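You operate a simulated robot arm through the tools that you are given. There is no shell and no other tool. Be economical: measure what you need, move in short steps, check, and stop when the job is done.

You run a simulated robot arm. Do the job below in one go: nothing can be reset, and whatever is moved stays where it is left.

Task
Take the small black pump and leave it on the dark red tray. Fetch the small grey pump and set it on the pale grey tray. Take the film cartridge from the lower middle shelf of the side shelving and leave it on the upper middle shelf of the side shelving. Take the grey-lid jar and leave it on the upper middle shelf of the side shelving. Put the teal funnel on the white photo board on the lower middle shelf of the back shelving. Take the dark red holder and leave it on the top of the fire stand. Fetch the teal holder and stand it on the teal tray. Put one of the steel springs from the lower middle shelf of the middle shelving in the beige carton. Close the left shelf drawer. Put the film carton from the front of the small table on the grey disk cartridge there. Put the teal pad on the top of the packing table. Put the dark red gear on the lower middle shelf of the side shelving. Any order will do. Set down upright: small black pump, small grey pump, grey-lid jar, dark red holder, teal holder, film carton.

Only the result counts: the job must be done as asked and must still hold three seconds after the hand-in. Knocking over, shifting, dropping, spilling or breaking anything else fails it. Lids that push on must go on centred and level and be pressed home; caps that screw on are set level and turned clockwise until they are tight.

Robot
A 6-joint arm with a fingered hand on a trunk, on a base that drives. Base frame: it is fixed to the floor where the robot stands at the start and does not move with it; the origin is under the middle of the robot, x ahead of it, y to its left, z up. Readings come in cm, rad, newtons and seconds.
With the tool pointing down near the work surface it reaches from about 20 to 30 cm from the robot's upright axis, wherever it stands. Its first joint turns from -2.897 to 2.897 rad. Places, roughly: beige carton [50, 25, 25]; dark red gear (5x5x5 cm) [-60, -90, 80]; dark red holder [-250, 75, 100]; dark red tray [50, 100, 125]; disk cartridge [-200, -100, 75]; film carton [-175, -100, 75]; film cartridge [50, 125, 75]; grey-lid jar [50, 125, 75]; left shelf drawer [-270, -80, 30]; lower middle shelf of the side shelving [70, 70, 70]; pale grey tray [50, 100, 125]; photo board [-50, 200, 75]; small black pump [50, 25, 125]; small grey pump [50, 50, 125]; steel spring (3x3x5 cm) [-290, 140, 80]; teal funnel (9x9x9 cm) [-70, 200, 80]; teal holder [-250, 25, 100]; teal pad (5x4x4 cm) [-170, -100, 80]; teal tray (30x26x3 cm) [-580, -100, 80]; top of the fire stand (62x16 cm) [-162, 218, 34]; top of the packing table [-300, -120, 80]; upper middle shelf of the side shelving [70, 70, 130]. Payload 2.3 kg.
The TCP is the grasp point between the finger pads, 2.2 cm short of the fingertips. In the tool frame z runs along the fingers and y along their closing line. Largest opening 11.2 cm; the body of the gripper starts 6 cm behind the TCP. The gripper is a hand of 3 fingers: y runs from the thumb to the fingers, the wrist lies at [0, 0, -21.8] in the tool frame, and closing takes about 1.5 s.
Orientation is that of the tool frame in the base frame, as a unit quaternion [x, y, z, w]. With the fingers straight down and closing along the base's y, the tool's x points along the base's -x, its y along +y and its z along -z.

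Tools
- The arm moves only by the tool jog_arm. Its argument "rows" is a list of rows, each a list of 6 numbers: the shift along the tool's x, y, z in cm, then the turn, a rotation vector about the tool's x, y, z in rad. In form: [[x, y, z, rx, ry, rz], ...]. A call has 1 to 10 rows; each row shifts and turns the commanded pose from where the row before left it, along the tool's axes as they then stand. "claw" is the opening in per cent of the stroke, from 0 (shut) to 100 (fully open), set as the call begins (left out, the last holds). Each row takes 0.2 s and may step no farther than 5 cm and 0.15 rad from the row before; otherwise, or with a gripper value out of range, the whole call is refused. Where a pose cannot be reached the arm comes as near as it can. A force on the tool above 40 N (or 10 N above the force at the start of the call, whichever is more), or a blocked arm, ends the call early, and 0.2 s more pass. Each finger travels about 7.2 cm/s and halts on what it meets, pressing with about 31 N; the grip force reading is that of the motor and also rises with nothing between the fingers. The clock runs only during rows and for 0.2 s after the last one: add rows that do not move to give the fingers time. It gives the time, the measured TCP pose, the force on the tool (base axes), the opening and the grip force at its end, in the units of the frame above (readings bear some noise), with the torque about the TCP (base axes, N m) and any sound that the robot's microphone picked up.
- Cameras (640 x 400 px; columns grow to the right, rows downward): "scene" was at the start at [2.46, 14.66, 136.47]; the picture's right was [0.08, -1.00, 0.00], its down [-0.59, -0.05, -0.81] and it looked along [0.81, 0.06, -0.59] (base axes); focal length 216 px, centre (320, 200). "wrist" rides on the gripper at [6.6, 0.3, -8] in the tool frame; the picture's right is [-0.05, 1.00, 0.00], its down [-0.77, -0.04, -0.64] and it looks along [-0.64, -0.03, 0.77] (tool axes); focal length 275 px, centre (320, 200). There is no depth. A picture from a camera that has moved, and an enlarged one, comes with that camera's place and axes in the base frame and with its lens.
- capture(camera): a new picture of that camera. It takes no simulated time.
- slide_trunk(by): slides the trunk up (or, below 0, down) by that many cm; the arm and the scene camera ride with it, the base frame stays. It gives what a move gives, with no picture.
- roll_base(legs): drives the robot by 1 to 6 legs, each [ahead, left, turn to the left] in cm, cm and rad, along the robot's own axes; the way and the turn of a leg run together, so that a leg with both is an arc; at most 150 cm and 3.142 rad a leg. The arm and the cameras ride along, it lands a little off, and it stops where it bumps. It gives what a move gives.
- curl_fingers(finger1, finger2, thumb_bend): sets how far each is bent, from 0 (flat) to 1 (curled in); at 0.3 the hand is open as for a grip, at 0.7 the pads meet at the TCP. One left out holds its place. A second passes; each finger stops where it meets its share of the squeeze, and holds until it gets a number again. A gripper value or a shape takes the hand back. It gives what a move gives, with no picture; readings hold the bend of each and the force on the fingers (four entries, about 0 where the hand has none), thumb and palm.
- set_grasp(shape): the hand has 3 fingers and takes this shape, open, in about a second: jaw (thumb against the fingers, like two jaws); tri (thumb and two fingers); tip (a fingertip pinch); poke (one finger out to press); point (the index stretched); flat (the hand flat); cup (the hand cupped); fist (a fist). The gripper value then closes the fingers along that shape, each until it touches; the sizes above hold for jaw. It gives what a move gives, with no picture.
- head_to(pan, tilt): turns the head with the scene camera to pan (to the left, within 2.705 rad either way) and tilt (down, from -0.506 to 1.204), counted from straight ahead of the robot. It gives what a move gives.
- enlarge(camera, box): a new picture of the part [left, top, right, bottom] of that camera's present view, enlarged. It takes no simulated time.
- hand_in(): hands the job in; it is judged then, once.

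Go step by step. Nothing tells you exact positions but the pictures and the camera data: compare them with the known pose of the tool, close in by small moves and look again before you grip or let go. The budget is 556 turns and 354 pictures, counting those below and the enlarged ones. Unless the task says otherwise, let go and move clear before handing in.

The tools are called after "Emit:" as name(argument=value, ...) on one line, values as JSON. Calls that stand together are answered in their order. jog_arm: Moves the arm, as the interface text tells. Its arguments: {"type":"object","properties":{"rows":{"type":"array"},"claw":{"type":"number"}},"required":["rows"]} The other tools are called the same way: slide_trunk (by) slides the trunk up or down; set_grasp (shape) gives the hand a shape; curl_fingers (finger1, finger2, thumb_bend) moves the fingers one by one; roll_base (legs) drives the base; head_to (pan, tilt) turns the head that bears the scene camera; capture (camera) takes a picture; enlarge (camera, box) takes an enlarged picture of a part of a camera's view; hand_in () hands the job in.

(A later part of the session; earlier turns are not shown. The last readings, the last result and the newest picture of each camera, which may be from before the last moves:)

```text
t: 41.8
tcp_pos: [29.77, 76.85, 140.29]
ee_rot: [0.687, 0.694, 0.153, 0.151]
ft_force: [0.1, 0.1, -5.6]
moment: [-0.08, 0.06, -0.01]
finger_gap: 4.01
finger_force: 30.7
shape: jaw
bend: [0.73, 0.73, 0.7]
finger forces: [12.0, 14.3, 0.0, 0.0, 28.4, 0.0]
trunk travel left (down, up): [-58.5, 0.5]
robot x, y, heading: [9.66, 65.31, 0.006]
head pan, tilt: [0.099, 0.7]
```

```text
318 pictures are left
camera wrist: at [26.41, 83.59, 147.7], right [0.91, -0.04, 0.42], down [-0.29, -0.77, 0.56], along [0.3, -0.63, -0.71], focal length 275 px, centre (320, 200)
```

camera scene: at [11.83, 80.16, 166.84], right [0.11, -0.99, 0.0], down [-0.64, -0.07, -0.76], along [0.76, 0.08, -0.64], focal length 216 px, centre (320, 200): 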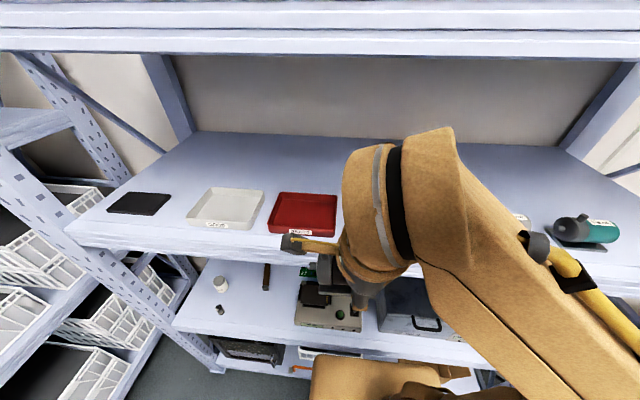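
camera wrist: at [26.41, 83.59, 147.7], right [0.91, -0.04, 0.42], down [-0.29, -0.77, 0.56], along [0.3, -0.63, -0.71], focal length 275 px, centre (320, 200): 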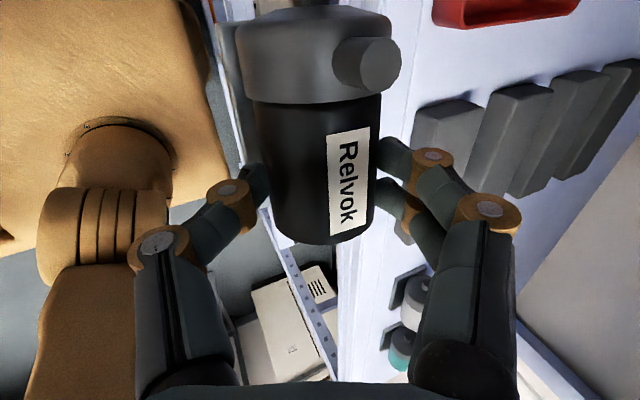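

The red tray spans about x 42.5–54.5 and y 79.5–95.3, centred at (48.7, 87.4). I'll move in front of it at TCP height 138.4.

Emit:
roll_base(legs=[[5.5, 9.4, -0.006]])

Emit:
jog_arm(rows=[[0, -0.8, 1.72, 0, 0, 0], [0, 3.62, 1.69, 0, 0, 0]])

Emit:
capture(camera="wrist")

Emit:
capture(camera="scene")

```text
t: 43.0
tcp_pos: [35.05, 86.15, 140.37]
ee_rot: [0.689, 0.692, 0.151, 0.152]
ft_force: [0.0, -0.2, -4.2]
moment: [-0.07, 0.03, -0.03]
finger_gap: 4.01
finger_force: 31.2
shape: jaw
bend: [0.73, 0.73, 0.7]
finger forces: [11.9, 14.5, 0.0, 0.0, 28.5, 0.1]
trunk travel left (down, up): [-58.5, 0.5]
robot x, y, heading: [14.86, 74.74, 0.001]
head pan, tilt: [0.099, 0.7]
```

```text
t: 43.6
tcp_pos: [39.41, 86.26, 138.27]
ee_rot: [0.69, 0.691, 0.152, 0.151]
ft_force: [0.4, 0.4, -5.0]
moment: [-0.08, 0.02, 0.05]
finger_gap: 3.98
finger_force: 30.7
shape: jaw
bend: [0.73, 0.73, 0.7]
finger forces: [11.9, 14.3, 0.0, 0.0, 28.5, 0.0]
trunk travel left (down, up): [-58.5, 0.5]
robot x, y, heading: [14.95, 74.84, -0.0]
head pan, tilt: [0.099, 0.7]
```

```text
317 pictures are left
camera wrist: at [36.17, 92.94, 145.7], right [0.91, -0.05, 0.42], down [-0.3, -0.77, 0.56], along [0.3, -0.64, -0.71], focal length 275 px, centre (320, 200)
```

wrist: 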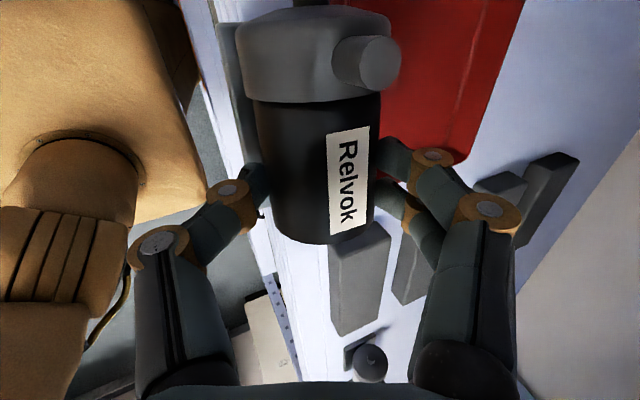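

```text
316 pictures are left
camera scene: at [17.56, 89.73, 166.82], right [0.1, -0.99, 0.0], down [-0.64, -0.07, -0.76], along [0.76, 0.08, -0.65], focal length 216 px, centre (320, 200)
```

scene: 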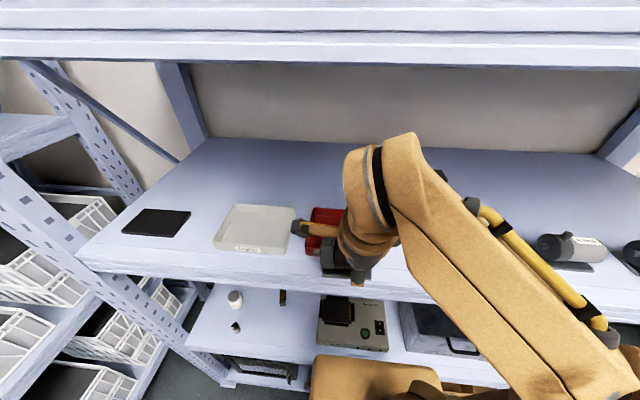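

Emit:
jog_arm(rows=[[0, 2.84, 1.33, 0, 0, 0], [0, 2.84, 1.33, 0, 0, 0], [0, 2.75, 1.28, 0, 0, 0], [0, 0, 0, 0, 0, 0]])

Emit:
capture(camera="wrist")

Emit:
enlarge(camera="scene", box=[240, 140, 440, 290])

```text
t: 44.6
tcp_pos: [48.24, 86.26, 138.48]
ee_rot: [0.69, 0.691, 0.152, 0.152]
ft_force: [-0.7, 0.2, -4.4]
moment: [-0.06, 0.05, 0.02]
finger_gap: 3.97
finger_force: 30.8
shape: jaw
bend: [0.73, 0.73, 0.7]
finger forces: [11.5, 14.4, 0.0, 0.2, 28.2, 0.0]
trunk travel left (down, up): [-58.5, 0.5]
robot x, y, heading: [15.07, 74.66, 0.005]
head pan, tilt: [0.099, 0.7]
```

```text
315 pictures are left
camera wrist: at [45.13, 92.97, 145.82], right [0.91, -0.05, 0.42], down [-0.3, -0.77, 0.56], along [0.3, -0.63, -0.71], focal length 275 px, centre (320, 200)
```

wrist: 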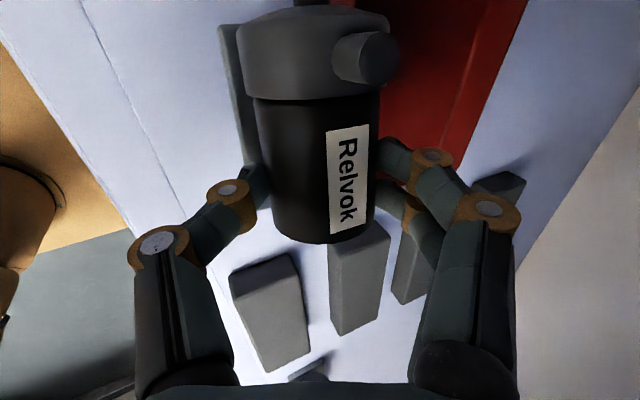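

```text
2.67 times, centred on (340, 215) of scene
camera zoom: at [17.26, 89.56, 166.84], right [0.1, -0.99, 0.0], down [-0.64, -0.06, -0.77], along [0.76, 0.08, -0.64], focal length 575 px, centre (267, 160)
```

zoom: 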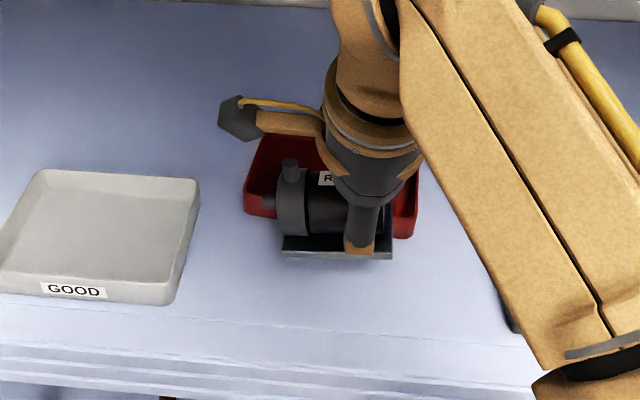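

The pump's plate caught the tray rim and pushed the tray back about 9 cm. I'll withdraw and check where the tray is now.

Emit:
jog_arm(rows=[[0, -2.84, -1.33, 0, 0, 0], [0, -2.84, -1.33, 0, 0, 0], [0, -2.84, -1.33, 0, 0, 0], [0, -2.84, -1.33, 0, 0, 0]])

Emit:
enlarge(camera="scene", box=[200, 140, 440, 290])

Emit:
capture(camera="wrist")

```text
t: 45.6
tcp_pos: [35.62, 86.17, 138.44]
ee_rot: [0.691, 0.691, 0.152, 0.152]
ft_force: [0.6, 0.4, -4.8]
moment: [-0.08, 0.01, 0.02]
finger_gap: 3.96
finger_force: 31.1
shape: jaw
bend: [0.73, 0.73, 0.7]
finger forces: [11.4, 14.1, 0.0, 0.0, 27.9, 0.0]
trunk travel left (down, up): [-58.5, 0.5]
robot x, y, heading: [14.85, 74.8, -0.004]
head pan, tilt: [0.099, 0.7]
```

```text
2.67 times, centred on (320, 215) of scene
camera zoom: at [17.2, 89.51, 166.85], right [0.1, -0.99, 0.0], down [-0.64, -0.06, -0.77], along [0.76, 0.08, -0.64], focal length 575 px, centre (320, 160)
```

zoom: 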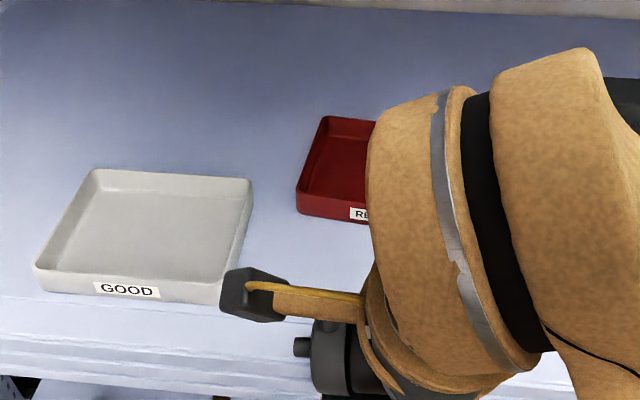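

```text
312 pictures are left
camera wrist: at [32.39, 92.97, 145.79], right [0.91, -0.05, 0.42], down [-0.3, -0.77, 0.56], along [0.3, -0.63, -0.71], focal length 275 px, centre (320, 200)
```

wrist: 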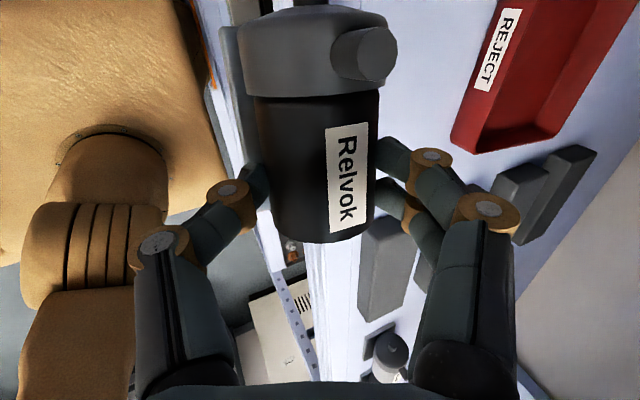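

The tray's front is now at x≈54, where it was about 43.5 before. I'll raise and tilt the pump, reach over the tray's front wall, and hook the tray back into line.

Emit:
jog_arm(rows=[[0, 0.76, -1.63, -0.13, 0, 0], [0, 0, 0, -0.1318, 0, 0], [0, 0, 0, 0, 0, 0]])

Emit:
roll_base(legs=[[2.5, 0, 0]])

Emit:
jog_arm(rows=[[0, 3.1, 2.6, 0, 0, 0], [0, 3.1, 2.6, 0, 0, 0], [0, 3.1, 2.6, 0, 0, 0], [0, 0, 0, 0, 0, 0]])

Emit:
capture(camera="scene")

Emit:
capture(camera="wrist")

```text
t: 46.4
tcp_pos: [35.77, 86.29, 140.25]
ee_rot: [0.664, 0.666, 0.241, 0.24]
ft_force: [-0.2, -0.3, -5.4]
moment: [-0.1, 0.07, -0.04]
finger_gap: 3.94
finger_force: 31.3
shape: jaw
bend: [0.73, 0.73, 0.7]
finger forces: [11.3, 14.0, 0.0, 0.0, 28.5, 0.1]
trunk travel left (down, up): [-58.5, 0.5]
robot x, y, heading: [14.92, 74.9, 0.002]
head pan, tilt: [0.099, 0.7]
```

```text
t: 47.2
tcp_pos: [38.1, 86.2, 140.18]
ee_rot: [0.664, 0.666, 0.241, 0.24]
ft_force: [0.7, 0.6, -5.3]
moment: [-0.07, 0.07, -0.01]
finger_gap: 3.95
finger_force: 31.7
shape: jaw
bend: [0.73, 0.73, 0.7]
finger forces: [11.3, 14.0, 0.0, 0.1, 28.4, 0.1]
trunk travel left (down, up): [-58.5, 0.5]
robot x, y, heading: [17.57, 74.38, 0.005]
head pan, tilt: [0.099, 0.7]
```

```text
t: 48.2
tcp_pos: [50.34, 86.19, 140.1]
ee_rot: [0.664, 0.666, 0.241, 0.24]
ft_force: [-0.4, 1.0, -4.3]
moment: [-0.09, 0.08, 0.0]
finger_gap: 3.91
finger_force: 30.8
shape: jaw
bend: [0.73, 0.73, 0.7]
finger forces: [11.1, 13.8, 0.1, 0.0, 28.5, 0.0]
trunk travel left (down, up): [-58.5, 0.5]
robot x, y, heading: [17.36, 74.77, -0.0]
head pan, tilt: [0.099, 0.7]
```

```text
311 pictures are left
camera scene: at [19.71, 89.53, 166.84], right [0.1, -0.99, 0.0], down [-0.64, -0.06, -0.77], along [0.76, 0.08, -0.64], focal length 216 px, centre (320, 200)
```

scene: 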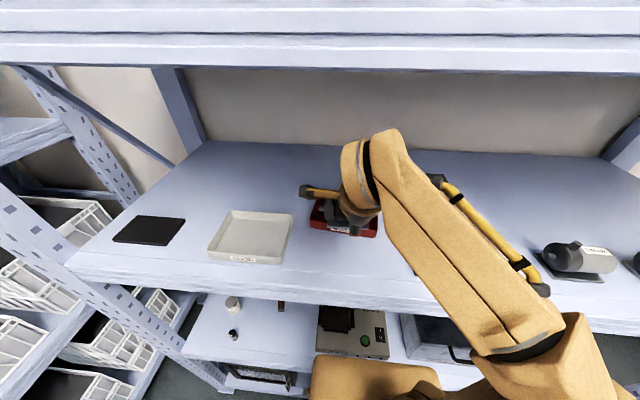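

```text
310 pictures are left
camera wrist: at [45.32, 92.94, 146.41], right [0.77, -0.05, 0.64], down [-0.43, -0.77, 0.47], along [0.47, -0.63, -0.61], focal length 275 px, centre (320, 200)
```

wrist: 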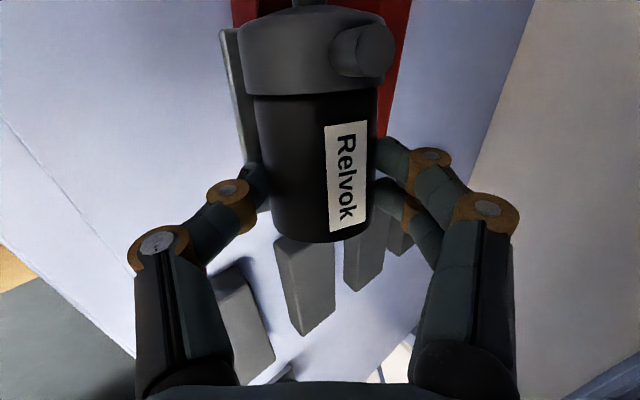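

Emit:
enlarge(camera="scene", box=[290, 170, 400, 250])

```text
5.00 times, centred on (345, 210) of scene
camera zoom: at [19.71, 89.53, 166.84], right [0.1, -0.99, 0.0], down [-0.64, -0.06, -0.77], along [0.76, 0.08, -0.64], focal length 1079 px, centre (195, 150)
```

zoom: 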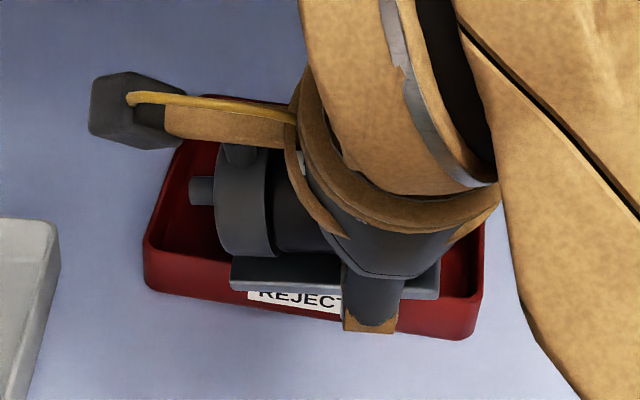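

Emit:
jog_arm(rows=[[0, 2.5, 2.1, 0, 0, 0], [0, 2.5, 2.1, 0, 0, 0], [0, 0, 0, 0, 0, 0]])

Emit:
enlarge(camera="scene", box=[290, 170, 400, 250])

```text
t: 49.0
tcp_pos: [56.7, 86.2, 140.03]
ee_rot: [0.664, 0.666, 0.241, 0.241]
ft_force: [-0.7, 0.1, -4.3]
moment: [-0.06, 0.07, 0.02]
finger_gap: 3.95
finger_force: 31.1
shape: jaw
bend: [0.73, 0.73, 0.7]
finger forces: [11.2, 13.8, 0.0, 0.0, 28.4, 0.1]
trunk travel left (down, up): [-58.5, 0.5]
robot x, y, heading: [17.63, 74.7, -0.001]
head pan, tilt: [0.099, 0.7]
```

```text
5.00 times, centred on (345, 210) of scene
camera zoom: at [19.74, 89.54, 166.84], right [0.1, -0.99, 0.0], down [-0.64, -0.06, -0.77], along [0.76, 0.08, -0.64], focal length 1079 px, centre (195, 150)
```

zoom: 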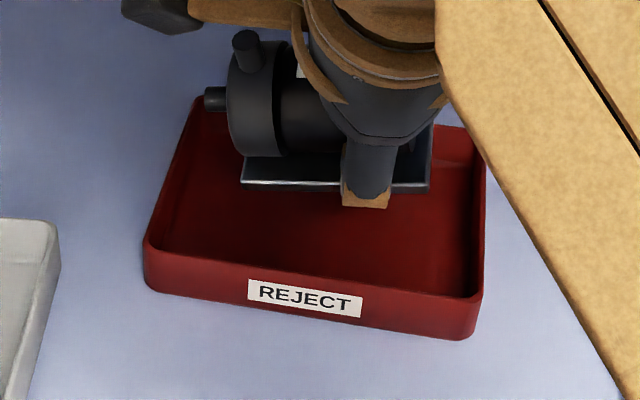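

The pump is over the tray now. I'll lower it below the rim and pull the tray forward.

Emit:
jog_arm(rows=[[0, -1.93, 2.3, 0, 0, 0], [0, -1.92, -1.61, 0, 0, 0], [0, -1.92, -1.61, 0, 0, 0], [0, -1.92, -1.61, 0, 0, 0], [0, -1.92, -1.61, 0, 0, 0], [0, 0, 0, 0, 0, 0]])

Emit:
enlarge(camera="scene", box=[230, 170, 400, 270])

```text
t: 50.4
tcp_pos: [46.7, 86.26, 137.16]
ee_rot: [0.664, 0.666, 0.241, 0.239]
ft_force: [-0.2, 0.0, -4.9]
moment: [-0.04, 0.1, 0.02]
finger_gap: 3.88
finger_force: 31.1
shape: jaw
bend: [0.73, 0.73, 0.7]
finger forces: [11.2, 13.9, 0.0, 0.0, 28.2, 0.0]
trunk travel left (down, up): [-58.5, 0.5]
robot x, y, heading: [17.8, 74.72, 0.003]
head pan, tilt: [0.099, 0.7]
```

```text
3.76 times, centred on (315, 220) of scene
camera zoom: at [19.84, 89.57, 166.84], right [0.1, -0.99, 0.0], down [-0.64, -0.06, -0.76], along [0.76, 0.08, -0.64], focal length 812 px, centre (339, 125)
```

zoom: 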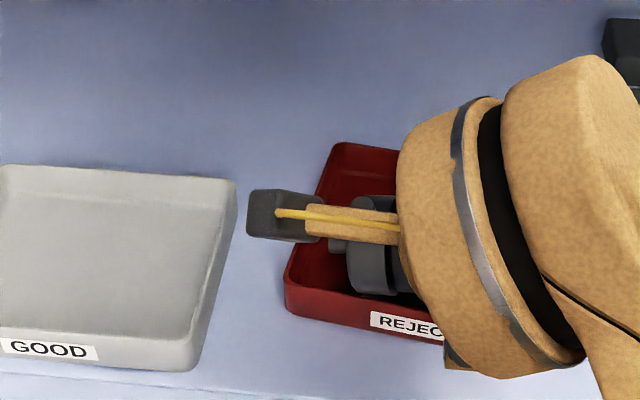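

Emit:
jog_arm(rows=[[0, -1.6, -1.34, 0, 0, 0], [0, -1.6, -1.34, 0, 0, 0], [0, 0, 0, 0, 0, 0]])

Emit:
enlarge(camera="scene", box=[230, 170, 400, 270])

Emit:
capture(camera="wrist")

```text
t: 51.2
tcp_pos: [42.75, 86.11, 137.24]
ee_rot: [0.665, 0.665, 0.24, 0.24]
ft_force: [-0.5, -0.5, -4.1]
moment: [-0.04, 0.08, 0.05]
finger_gap: 3.9
finger_force: 31.0
shape: jaw
bend: [0.73, 0.73, 0.7]
finger forces: [11.3, 13.7, 0.0, 0.0, 28.0, 0.0]
trunk travel left (down, up): [-58.5, 0.5]
robot x, y, heading: [17.51, 74.72, 0.002]
head pan, tilt: [0.099, 0.7]
```

```text
3.76 times, centred on (315, 220) of scene
camera zoom: at [19.81, 89.56, 166.84], right [0.1, -0.99, 0.0], down [-0.64, -0.06, -0.76], along [0.76, 0.08, -0.64], focal length 812 px, centre (339, 125)
```

zoom: 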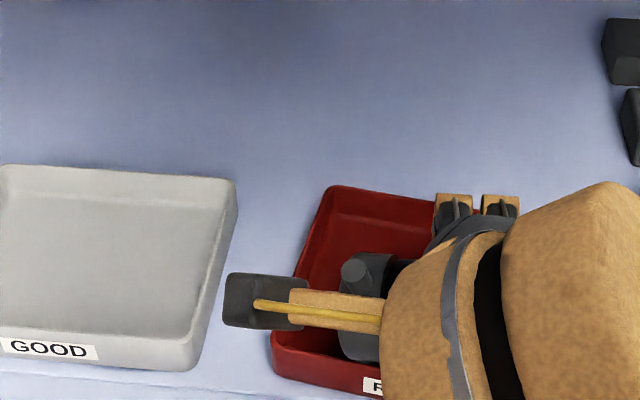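

```text
305 pictures are left
camera wrist: at [37.69, 93.01, 143.49], right [0.77, -0.05, 0.64], down [-0.43, -0.77, 0.47], along [0.47, -0.63, -0.61], focal length 275 px, centre (320, 200)
```

wrist: 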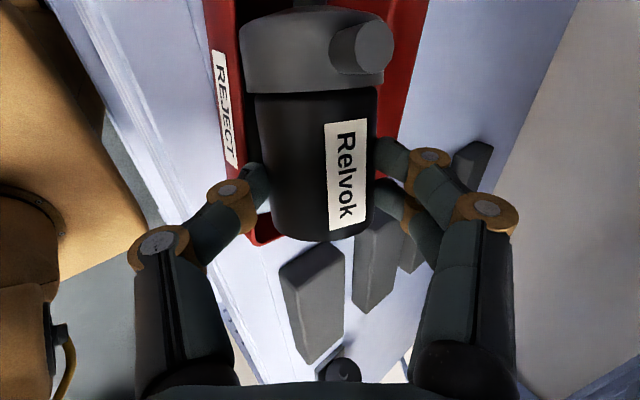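

The red tray's front is back in line at x≈43.6. Now I'll centre the pump in the tray, level it and lower it.

Emit:
jog_arm(rows=[[0, 2.1, 1.75, 0, 0, 0], [0, 2.1, 1.75, 0, 0, 0], [0, 0, 0, 0.13, 0, 0], [0, 0, 0, 0.1318, 0, 0], [0, -0.51, 1.09, 0, 0, 0], [0, 0, 0, 0, 0, 0]])

Emit:
enlarge(camera="scene", box=[260, 170, 400, 270])

Emit:
capture(camera="wrist")

```text
t: 52.6
tcp_pos: [48.08, 86.24, 135.94]
ee_rot: [0.69, 0.691, 0.152, 0.151]
ft_force: [1.1, -1.5, 2.0]
moment: [0.2, -0.2, -0.11]
finger_gap: 3.9
finger_force: 31.3
shape: jaw
bend: [0.74, 0.73, 0.7]
finger forces: [17.5, 11.8, 0.0, 0.1, 26.4, 0.1]
trunk travel left (down, up): [-58.5, 0.5]
robot x, y, heading: [17.93, 74.64, 0.003]
head pan, tilt: [0.099, 0.7]
```

```text
4.00 times, centred on (330, 220) of scene
camera zoom: at [19.78, 89.43, 166.86], right [0.1, -0.99, 0.0], down [-0.64, -0.06, -0.76], along [0.76, 0.08, -0.64], focal length 863 px, centre (280, 120)
```

zoom: 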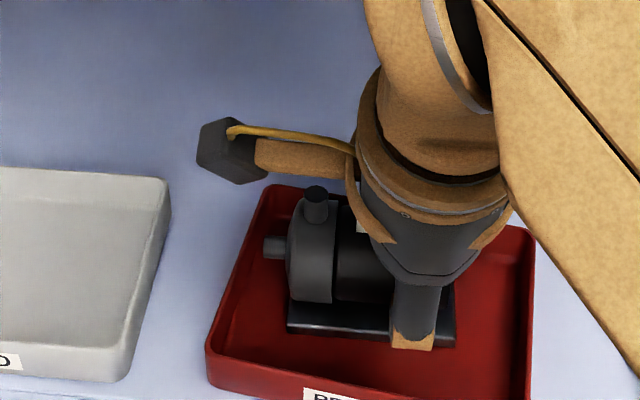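

```text
303 pictures are left
camera wrist: at [44.97, 92.94, 143.31], right [0.91, -0.05, 0.42], down [-0.3, -0.77, 0.56], along [0.3, -0.63, -0.71], focal length 275 px, centre (320, 200)
```

wrist: 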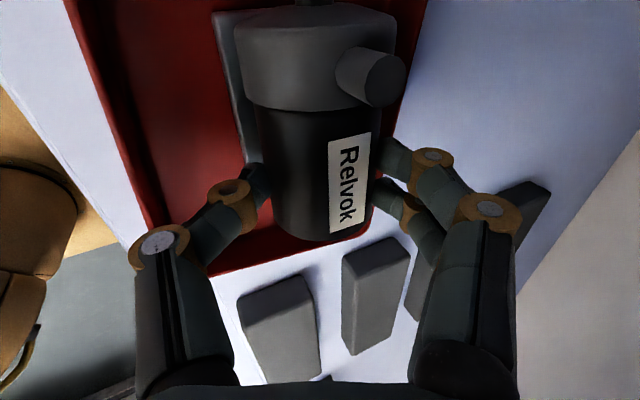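

The pump is touching the tray floor. I'll ease down a touch and let go with a small opening.

Emit:
jog_arm(rows=[[0, -0.1, 0.2, 0, 0, 0], [0, 0, 0, 0, 0, 0]])

Emit:
jog_arm(rows=[[0, 0, 0, 0, 0, 0], [0, 0, 0, 0, 0, 0], [0, 0, 0, 0, 0, 0]], claw=55)

Emit:
capture(camera="wrist")

Emit:
enlarge(camera="scene", box=[260, 170, 400, 270])

```text
t: 53.2
tcp_pos: [48.15, 86.13, 135.76]
ee_rot: [0.69, 0.691, 0.153, 0.151]
ft_force: [1.9, -2.3, 7.2]
moment: [0.22, -0.24, -0.13]
finger_gap: 3.92
finger_force: 30.9
shape: jaw
bend: [0.74, 0.73, 0.7]
finger forces: [18.3, 13.6, 0.1, 0.0, 26.1, 0.0]
trunk travel left (down, up): [-58.5, 0.5]
robot x, y, heading: [17.44, 74.5, 0.0]
head pan, tilt: [0.099, 0.7]
```

```text
t: 54.0
tcp_pos: [48.18, 86.22, 135.75]
ee_rot: [0.69, 0.691, 0.152, 0.152]
ft_force: [0.4, 0.0, -0.6]
moment: [-0.02, 0.0, 0.04]
finger_gap: 6.1
finger_force: 0.0
shape: jaw
bend: [0.72, 0.72, 0.7]
finger forces: [0.0, 0.0, 0.0, 0.0, 0.1, 0.1]
trunk travel left (down, up): [-58.5, 0.5]
robot x, y, heading: [17.61, 74.36, -0.002]
head pan, tilt: [0.099, 0.7]
```

```text
302 pictures are left
camera wrist: at [44.91, 93.01, 143.12], right [0.91, -0.05, 0.42], down [-0.3, -0.77, 0.56], along [0.3, -0.63, -0.71], focal length 275 px, centre (320, 200)
```

wrist: 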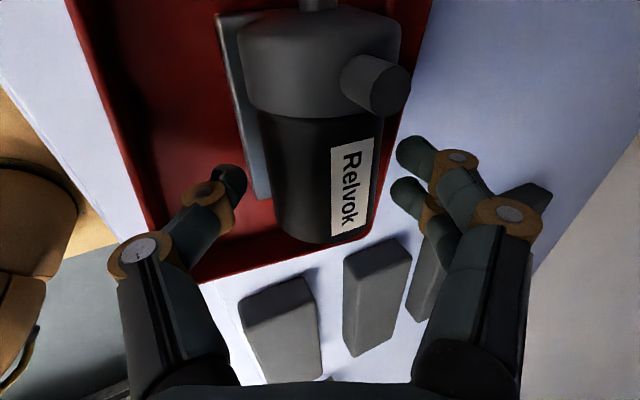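

```text
4.00 times, centred on (330, 220) of scene
camera zoom: at [19.74, 89.51, 166.84], right [0.1, -0.99, 0.0], down [-0.64, -0.06, -0.77], along [0.76, 0.08, -0.64], focal length 863 px, centre (280, 120)
```

zoom: 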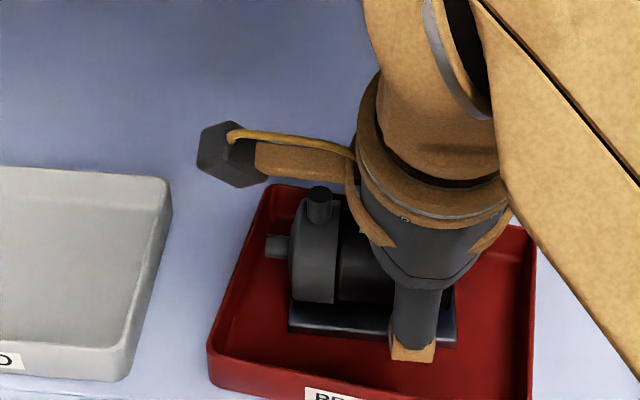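

Black pump stands in the tray. I'll withdraw the hand along the reverse arc.

Emit:
jog_arm(rows=[[0, 0, -2, 0, 0, 0], [0, -0.5, -1.5, -0.109, 0, 0], [0, -0.4, -1.8, -0.109, 0, 0], [0, -1.2, -1.8, -0.109, 0, 0], [0, -2, -2, -0.109, 0, 0], [0, -3, -2.5, 0, 0, 0]])

Emit:
capture(camera="scene")

Emit:
capture(camera="wrist")

```text
t: 55.4
tcp_pos: [36.32, 86.12, 140.03]
ee_rot: [0.641, 0.641, 0.298, 0.298]
ft_force: [-0.1, -0.3, 0.7]
moment: [0.04, 0.02, 0.01]
finger_gap: 6.14
finger_force: 0.0
shape: jaw
bend: [0.72, 0.72, 0.7]
finger forces: [0.0, 0.0, 0.0, 0.1, 0.1, 0.0]
trunk travel left (down, up): [-58.5, 0.5]
robot x, y, heading: [17.46, 74.75, -0.002]
head pan, tilt: [0.099, 0.7]
```

```text
300 pictures are left
camera scene: at [19.71, 89.61, 166.84], right [0.1, -0.99, 0.0], down [-0.64, -0.06, -0.77], along [0.76, 0.08, -0.64], focal length 216 px, centre (320, 200)
```

scene: 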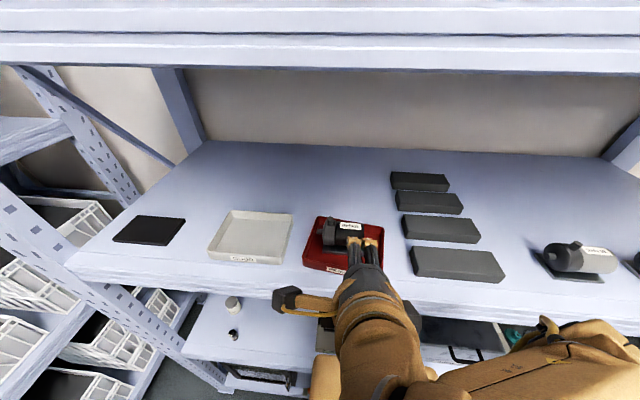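

```text
299 pictures are left
camera wrist: at [30.16, 92.95, 145.48], right [0.64, -0.05, 0.76], down [-0.51, -0.77, 0.38], along [0.57, -0.63, -0.52], focal length 275 px, centre (320, 200)
```

wrist: 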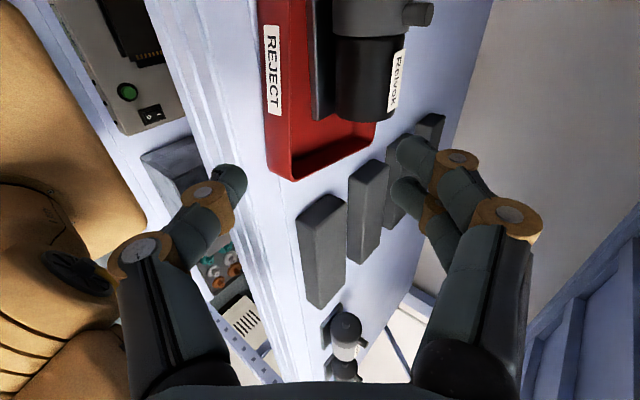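

Black pump is in the red tray. Next I drive right to the grey pump.

Emit:
roll_base(legs=[[-2.5, 0, 0], [0, -43, 0]])

Emit:
jog_arm(rows=[[0, 0.77, -0.64, 0, 0, 0], [0, 0, 0, 0, 0, 0], [0, 0, 0, 0, 0, 0]], claw=76)

Emit:
capture(camera="wrist")

Emit:
capture(camera="scene")

```text
t: 58.4
tcp_pos: [33.99, 43.54, 140.12]
ee_rot: [0.64, 0.643, 0.299, 0.297]
ft_force: [0.1, -0.4, -1.5]
moment: [-0.02, 0.0, 0.02]
finger_gap: 6.13
finger_force: 0.1
shape: jaw
bend: [0.72, 0.72, 0.7]
finger forces: [0.1, 0.1, 0.0, 0.0, 0.0, 0.0]
trunk travel left (down, up): [-58.5, 0.5]
robot x, y, heading: [15.68, 32.29, 0.002]
head pan, tilt: [0.099, 0.7]
```

```text
t: 59.2
tcp_pos: [33.92, 43.58, 141.04]
ee_rot: [0.639, 0.644, 0.298, 0.297]
ft_force: [-0.2, 0.0, 0.3]
moment: [0.03, 0.0, 0.01]
finger_gap: 8.47
finger_force: 0.0
shape: jaw
bend: [0.63, 0.63, 0.59]
finger forces: [0.1, 0.0, 0.1, 0.0, 0.0, 0.0]
trunk travel left (down, up): [-58.5, 0.5]
robot x, y, heading: [15.38, 32.14, 0.003]
head pan, tilt: [0.099, 0.7]
```

```text
298 pictures are left
camera wrist: at [27.76, 50.23, 146.48], right [0.65, -0.04, 0.76], down [-0.5, -0.77, 0.38], along [0.57, -0.63, -0.52], focal length 275 px, centre (320, 200)
```

wrist: 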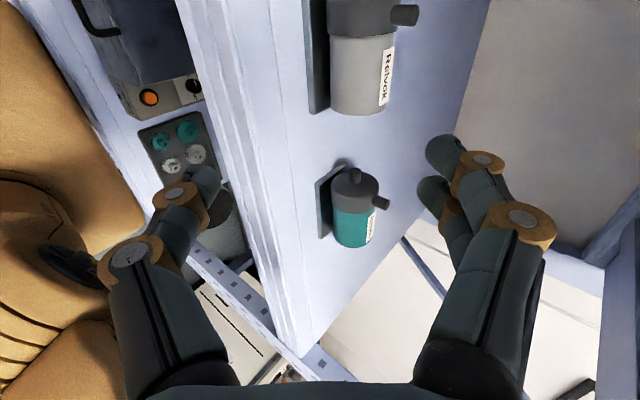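

```text
297 pictures are left
camera scene: at [17.38, 46.83, 166.84], right [0.1, -0.99, 0.0], down [-0.64, -0.07, -0.77], along [0.76, 0.08, -0.64], focal length 216 px, centre (320, 200)
```

scene: 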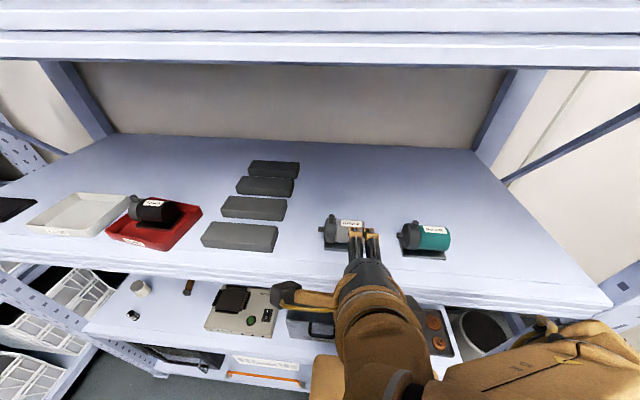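

The grey pump lines up just as the black one did, so I repeat the same approach.

Emit:
jog_arm(rows=[[0, 2.6, 3.1, 0, 0, 0], [0, 2.6, 3.1, 0, 0, 0], [0, 0, 0, 0, 0, 0]])

Emit:
jog_arm(rows=[[0, -0.28, 2.0, 0.109, 0, 0], [0, -0.06, 2.02, 0.109, 0, 0], [0, 0.16, 2.01, 0.109, 0, 0], [0, 0.1, 1.98, 0.109, 0, 0], [0, 0, 0, 0, 0, 0]])

Emit:
capture(camera="wrist")

```text
t: 60.0
tcp_pos: [42.13, 43.47, 140.86]
ee_rot: [0.64, 0.643, 0.299, 0.297]
ft_force: [-0.1, 0.0, 0.6]
moment: [-0.04, 0.02, 0.02]
finger_gap: 8.53
finger_force: 0.0
shape: jaw
bend: [0.63, 0.63, 0.59]
finger forces: [0.0, 0.0, 0.1, 0.1, 0.1, 0.1]
trunk travel left (down, up): [-58.5, 0.5]
robot x, y, heading: [15.23, 31.92, 0.006]
head pan, tilt: [0.099, 0.7]
```

```text
t: 61.2
tcp_pos: [47.11, 43.32, 134.91]
ee_rot: [0.689, 0.693, 0.152, 0.151]
ft_force: [-0.7, -0.4, -0.1]
moment: [-0.02, -0.04, -0.01]
finger_gap: 8.46
finger_force: 0.1
shape: jaw
bend: [0.63, 0.63, 0.59]
finger forces: [0.0, 0.0, 0.0, 0.0, 0.1, 0.0]
trunk travel left (down, up): [-58.5, 0.5]
robot x, y, heading: [15.7, 32.09, 0.005]
head pan, tilt: [0.099, 0.7]
```

```text
296 pictures are left
camera wrist: at [43.94, 50.13, 142.33], right [0.91, -0.04, 0.42], down [-0.29, -0.77, 0.56], along [0.3, -0.63, -0.71], focal length 275 px, centre (320, 200)
```

wrist: 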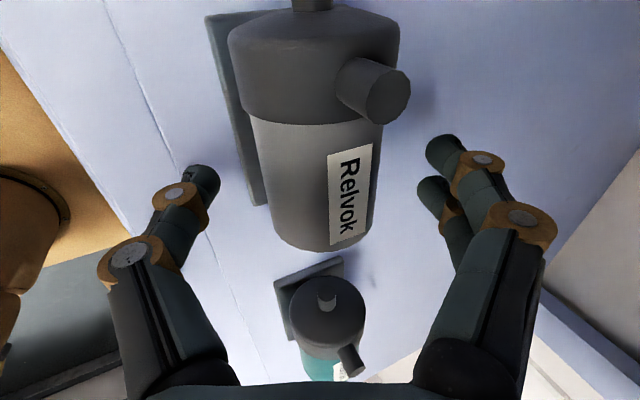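

Emit:
jog_arm(rows=[[0, 0, 0, 0, 0, 0], [0, 0, 0, 0, 0, 0], [0, 0, 0, 0, 0, 0], [0, 0, 0, 0, 0, 0], [0, 0, 0, 0, 0, 0], [0, 0, 0, 0, 0, 0]], claw=0)

Emit:
jog_arm(rows=[[0, 0.42, -0.91, 0, 0, 0], [0, 0.42, -0.91, 0, 0, 0], [0, -2.72, -1.27, 0, 0, 0], [0, -2.72, -1.27, 0, 0, 0], [0, -2.72, -1.27, 0, 0, 0], [0, -2.72, -1.27, -0.13, 0, 0], [0, 1.9, -2.72, -0.13, 0, 0], [0, 0, 0, 0, 0, 0]])

Emit:
capture(camera="wrist")

```text
t: 62.6
tcp_pos: [47.18, 43.4, 134.84]
ee_rot: [0.689, 0.692, 0.152, 0.152]
ft_force: [0.1, -0.6, -0.2]
moment: [0.0, -0.05, 0.01]
finger_gap: 4.07
finger_force: 31.2
shape: jaw
bend: [0.73, 0.73, 0.7]
finger forces: [14.1, 14.0, 0.0, 0.1, 28.4, 0.0]
trunk travel left (down, up): [-58.5, 0.5]
robot x, y, heading: [15.27, 32.06, 0.0]
head pan, tilt: [0.099, 0.7]
```

```text
t: 64.4
tcp_pos: [35.4, 43.47, 140.44]
ee_rot: [0.664, 0.666, 0.24, 0.239]
ft_force: [0.5, 0.0, -4.0]
moment: [-0.08, 0.09, -0.02]
finger_gap: 4.05
finger_force: 30.8
shape: jaw
bend: [0.73, 0.74, 0.7]
finger forces: [14.1, 14.4, 0.0, 0.0, 31.7, 0.0]
trunk travel left (down, up): [-58.5, 0.5]
robot x, y, heading: [15.22, 31.96, 0.007]
head pan, tilt: [0.099, 0.7]
```

```text
295 pictures are left
camera wrist: at [30.26, 50.26, 146.79], right [0.77, -0.04, 0.64], down [-0.43, -0.77, 0.47], along [0.47, -0.63, -0.61], focal length 275 px, centre (320, 200)
```

wrist: 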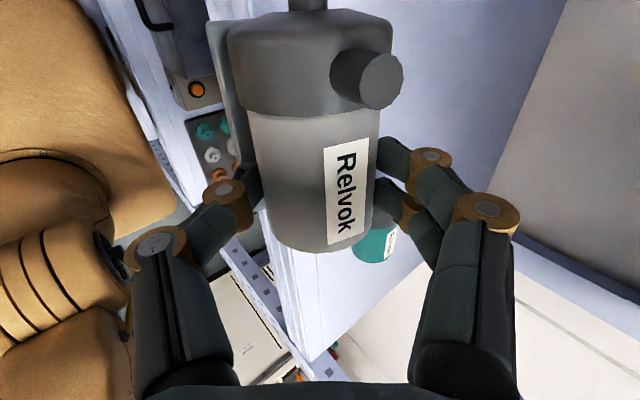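

Grey pump is gripped. I carry it left to the pale grey tray.

Emit:
roll_base(legs=[[-3, 0, 0], [0, 62.8, -0.003], [5, 0, 0]])

Emit:
capture(camera="scene")

```text
t: 68.9
tcp_pos: [37.82, 105.88, 140.24]
ee_rot: [0.667, 0.663, 0.238, 0.24]
ft_force: [0.4, 0.1, -4.8]
moment: [-0.07, 0.09, -0.01]
finger_gap: 4.05
finger_force: 30.6
shape: jaw
bend: [0.73, 0.74, 0.7]
finger forces: [14.1, 14.4, 0.1, 0.0, 31.5, 0.1]
trunk travel left (down, up): [-58.5, 0.5]
robot x, y, heading: [17.87, 93.93, -0.01]
head pan, tilt: [0.099, 0.7]
```

```text
294 pictures are left
camera scene: at [19.97, 109.27, 166.84], right [0.09, -1.0, 0.0], down [-0.64, -0.06, -0.76], along [0.76, 0.07, -0.64], focal length 216 px, centre (320, 200)
```

scene: 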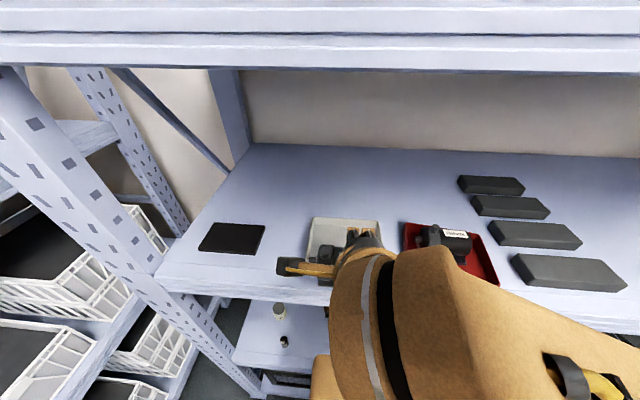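

Emit:
jog_arm(rows=[[0, 0.26, -0.31, 0, 0, 0], [0, 2.7, 2.27, 0, 0, 0], [0, 2.7, 2.27, 0, 0, 0], [0, 2.7, 2.27, 0, 0, 0], [0, 0, 0, 0, 0, 0]])

Emit:
enlarge(camera="scene", box=[260, 180, 420, 300])

Emit:
capture(camera="wrist")

```text
t: 70.1
tcp_pos: [48.29, 105.87, 140.78]
ee_rot: [0.667, 0.663, 0.239, 0.241]
ft_force: [0.6, -0.3, -4.0]
moment: [-0.1, 0.05, -0.01]
finger_gap: 4.04
finger_force: 30.8
shape: jaw
bend: [0.73, 0.74, 0.7]
finger forces: [13.9, 14.4, 0.2, 0.0, 31.4, 0.0]
trunk travel left (down, up): [-58.5, 0.5]
robot x, y, heading: [17.66, 94.08, -0.011]
head pan, tilt: [0.099, 0.7]
```

```text
3.33 times, centred on (340, 240) of scene
camera zoom: at [19.82, 109.22, 166.84], right [0.09, -1.0, 0.0], down [-0.64, -0.06, -0.77], along [0.76, 0.07, -0.64], focal length 719 px, centre (253, 67)
```

zoom: 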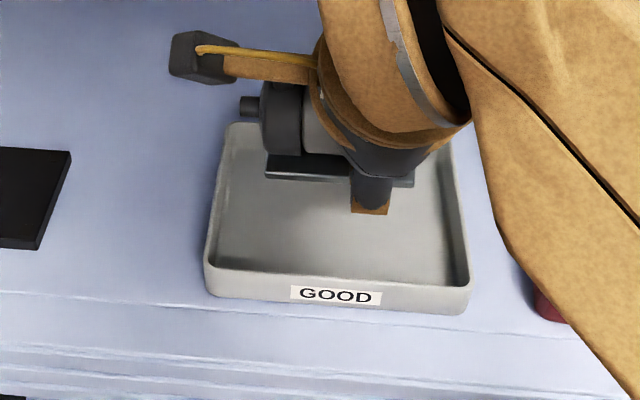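

```text
292 pictures are left
camera wrist: at [43.32, 112.55, 147.15], right [0.77, -0.05, 0.64], down [-0.44, -0.77, 0.47], along [0.47, -0.64, -0.61], focal length 275 px, centre (320, 200)
```

wrist: 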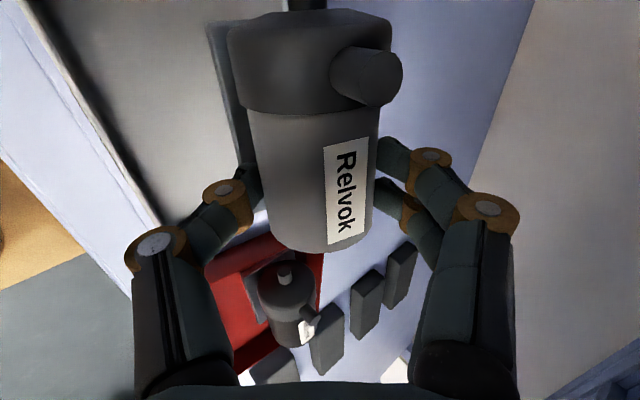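

The pump is above the tray. I lower it, level it and set it down.

Emit:
jog_arm(rows=[[0, -2.25, 2.68, 0, 0, 0], [0, 0, 0, 0.13, 0, 0], [0, 0, 0, 0.1318, 0, 0], [0, -0.42, 0.91, 0, 0, 0], [0, 0, 0, 0, 0, 0]])

Emit:
enlarge(camera="scene", box=[260, 180, 420, 300])

```text
t: 71.3
tcp_pos: [48.33, 105.73, 136.17]
ee_rot: [0.694, 0.688, 0.151, 0.151]
ft_force: [0.3, -0.2, -3.9]
moment: [-0.09, 0.04, -0.02]
finger_gap: 4.07
finger_force: 30.7
shape: jaw
bend: [0.73, 0.74, 0.7]
finger forces: [14.5, 14.8, 0.0, 0.0, 31.2, 0.0]
trunk travel left (down, up): [-58.5, 0.5]
robot x, y, heading: [17.39, 94.25, -0.005]
head pan, tilt: [0.099, 0.7]
```

```text
3.33 times, centred on (340, 240) of scene
camera zoom: at [19.96, 109.28, 166.84], right [0.09, -1.0, 0.0], down [-0.64, -0.06, -0.76], along [0.76, 0.07, -0.64], focal length 719 px, centre (253, 67)
```

zoom: 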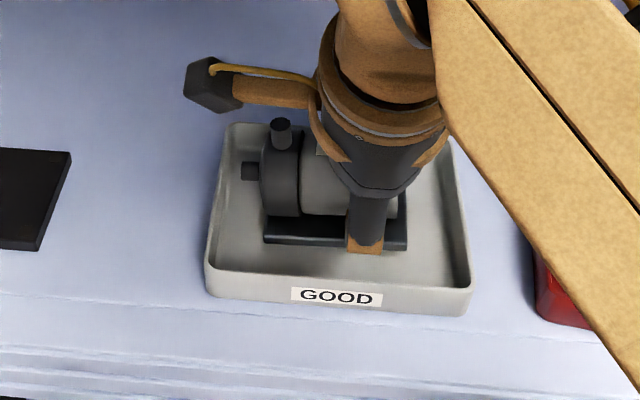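

Emit:
jog_arm(rows=[[0, -0.17, 0.36, 0, 0, 0], [0, 0, 0, 0, 0, 0]])

```text
t: 71.9
tcp_pos: [48.46, 105.69, 135.92]
ee_rot: [0.694, 0.688, 0.15, 0.151]
ft_force: [-0.4, 0.5, -5.2]
moment: [-0.03, 0.03, 0.03]
finger_gap: 4.06
finger_force: 31.4
shape: jaw
bend: [0.73, 0.74, 0.7]
finger forces: [14.5, 14.7, 0.0, 0.0, 31.1, 0.0]
trunk travel left (down, up): [-58.5, 0.5]
robot x, y, heading: [17.67, 94.11, -0.005]
head pan, tilt: [0.099, 0.7]
```

Emit:
jog_arm(rows=[[0, -0.17, 0.36, 0, 0, 0], [0, 0, 0, 0, 0, 0]])

```text
t: 72.5
tcp_pos: [48.27, 105.64, 135.38]
ee_rot: [0.693, 0.688, 0.15, 0.152]
ft_force: [1.2, -0.4, -1.3]
moment: [0.05, -0.1, -0.1]
finger_gap: 4.04
finger_force: 30.5
shape: jaw
bend: [0.73, 0.74, 0.7]
finger forces: [15.9, 14.6, 0.0, 0.0, 30.7, 0.0]
trunk travel left (down, up): [-58.5, 0.5]
robot x, y, heading: [17.8, 94.5, -0.014]
head pan, tilt: [0.099, 0.7]
```

It's touching down now, so I release and withdraw along the same arc.

Emit:
jog_arm(rows=[[0, -0.05, 0.1, 0, 0, 0], [0, 0, 0, 0, 0, 0], [0, 0, 0, 0, 0, 0], [0, 0, 0, 0, 0, 0]], claw=55)

Emit:
jog_arm(rows=[[0, 0, -2, 0, 0, 0], [0, -0.5, -1.5, -0.109, 0, 0], [0, -0.4, -1.8, -0.109, 0, 0], [0, -1.2, -1.8, -0.109, 0, 0], [0, -2, -2, -0.109, 0, 0], [0, -3, -2.5, 0, 0, 0]])

Emit:
capture(camera="scene")

Emit:
capture(camera="wrist")

```text
t: 73.5
tcp_pos: [48.37, 105.73, 135.37]
ee_rot: [0.693, 0.688, 0.151, 0.152]
ft_force: [-0.1, -0.9, 0.5]
moment: [0.02, 0.02, -0.03]
finger_gap: 6.1
finger_force: 0.1
shape: jaw
bend: [0.72, 0.72, 0.7]
finger forces: [0.1, 0.1, 0.0, 0.1, 0.0, 0.0]
trunk travel left (down, up): [-58.5, 0.5]
robot x, y, heading: [17.61, 94.34, -0.007]
head pan, tilt: [0.099, 0.7]
```

```text
t: 74.9
tcp_pos: [36.3, 105.64, 139.75]
ee_rot: [0.644, 0.639, 0.297, 0.297]
ft_force: [-0.4, 1.1, -0.1]
moment: [0.0, 0.02, 0.0]
finger_gap: 6.13
finger_force: 0.0
shape: jaw
bend: [0.72, 0.72, 0.7]
finger forces: [0.0, 0.1, 0.0, 0.0, 0.1, 0.0]
trunk travel left (down, up): [-58.5, 0.5]
robot x, y, heading: [17.85, 93.98, -0.004]
head pan, tilt: [0.099, 0.7]
```

```text
290 pictures are left
camera scene: at [19.82, 109.29, 166.84], right [0.09, -1.0, 0.0], down [-0.64, -0.06, -0.77], along [0.76, 0.07, -0.64], focal length 216 px, centre (320, 200)
```

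scene: 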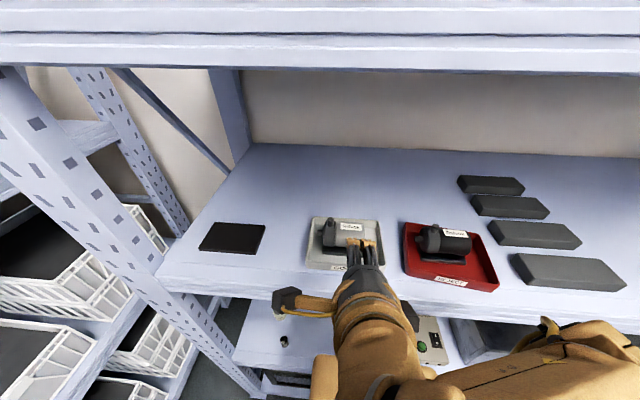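

```text
289 pictures are left
camera wrist: at [30.37, 112.62, 145.16], right [0.65, -0.05, 0.76], down [-0.51, -0.77, 0.38], along [0.57, -0.64, -0.52], focal length 275 px, centre (320, 200)
```

wrist: 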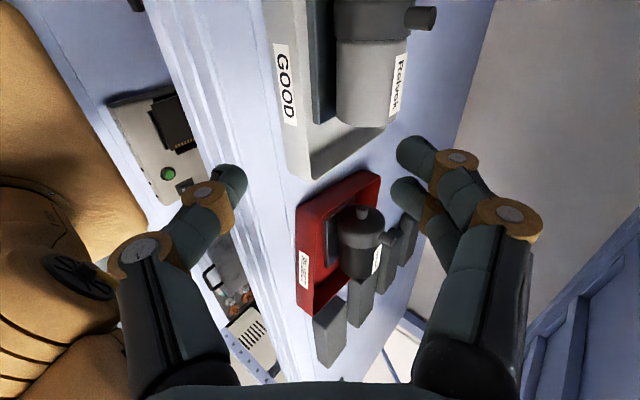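

Both pumps are placed. Next come the jar and film cartridge on the lower middle shelf. I'll back up, roll the hand so the camera is on top, and lower the trunk.

Emit:
roll_base(legs=[[-25, 0, 0.005]])

Emit:
jog_arm(rows=[[0, 0, 0, 0, 0, 0.15], [0, 0, 0, 0, 0, 0.15], [0, 0, 0, 0, 0, 0.15], [0, 0, 0, 0, 0, 0.15], [0, 0, 0, 0, 0, 0.15], [0, 0, 0, 0, 0, 0.15], [0, 0, 0, 0, 0, 0.15], [0, 0, 0, 0, 0, 0.15], [0, 0, 0, 0, 0, 0.15], [0, 0, 0, 0, 0, 0.15]], claw=100)

Emit:
jog_arm(rows=[[0, 0, 0, 0, 0, 0.0708], [0, 0, 0, 0, 0.15, 0], [0, 0, 0, 0, 0, 0]])

Emit:
capture(camera="wrist")

```text
t: 76.7
tcp_pos: [11.01, 106.05, 139.77]
ee_rot: [0.641, 0.642, 0.298, 0.297]
ft_force: [-0.2, -0.8, 0.7]
moment: [0.04, -0.05, 0.01]
finger_gap: 6.11
finger_force: 0.1
shape: jaw
bend: [0.72, 0.72, 0.7]
finger forces: [0.0, 0.0, 0.0, 0.0, 0.1, 0.0]
trunk travel left (down, up): [-58.5, 0.5]
robot x, y, heading: [-7.54, 94.83, 0.002]
head pan, tilt: [0.099, 0.7]
```

```text
t: 78.9
tcp_pos: [11.03, 105.91, 139.67]
ee_rot: [0.907, 0.032, 0.42, 0.014]
ft_force: [0.4, 0.6, 0.5]
moment: [-0.03, -0.02, -0.01]
finger_gap: 11.19
finger_force: 0.1
shape: jaw
bend: [0.3, 0.3, 0.3]
finger forces: [0.0, 0.1, 0.0, 0.0, 0.0, 0.0]
trunk travel left (down, up): [-58.5, 0.5]
robot x, y, heading: [-7.42, 94.33, -0.002]
head pan, tilt: [0.099, 0.7]
```

```text
t: 79.7
tcp_pos: [10.95, 105.89, 139.67]
ee_rot: [0.873, 0.0, 0.487, -0.001]
ft_force: [0.1, 0.3, 0.4]
moment: [0.0, 0.0, -0.02]
finger_gap: 11.19
finger_force: 0.1
shape: jaw
bend: [0.3, 0.3, 0.3]
finger forces: [0.0, 0.1, 0.0, 0.0, 0.0, 0.0]
trunk travel left (down, up): [-58.5, 0.5]
robot x, y, heading: [-7.57, 94.39, -0.002]
head pan, tilt: [0.099, 0.7]
```

```text
288 pictures are left
camera wrist: at [7.56, 105.81, 149.55], right [-0.02, -1.0, -0.04], down [-0.95, 0.04, -0.32], along [0.32, 0.03, -0.95], focal length 275 px, centre (320, 200)
```

wrist: 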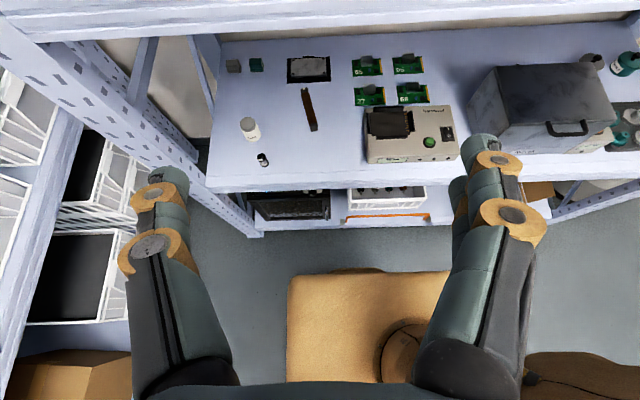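

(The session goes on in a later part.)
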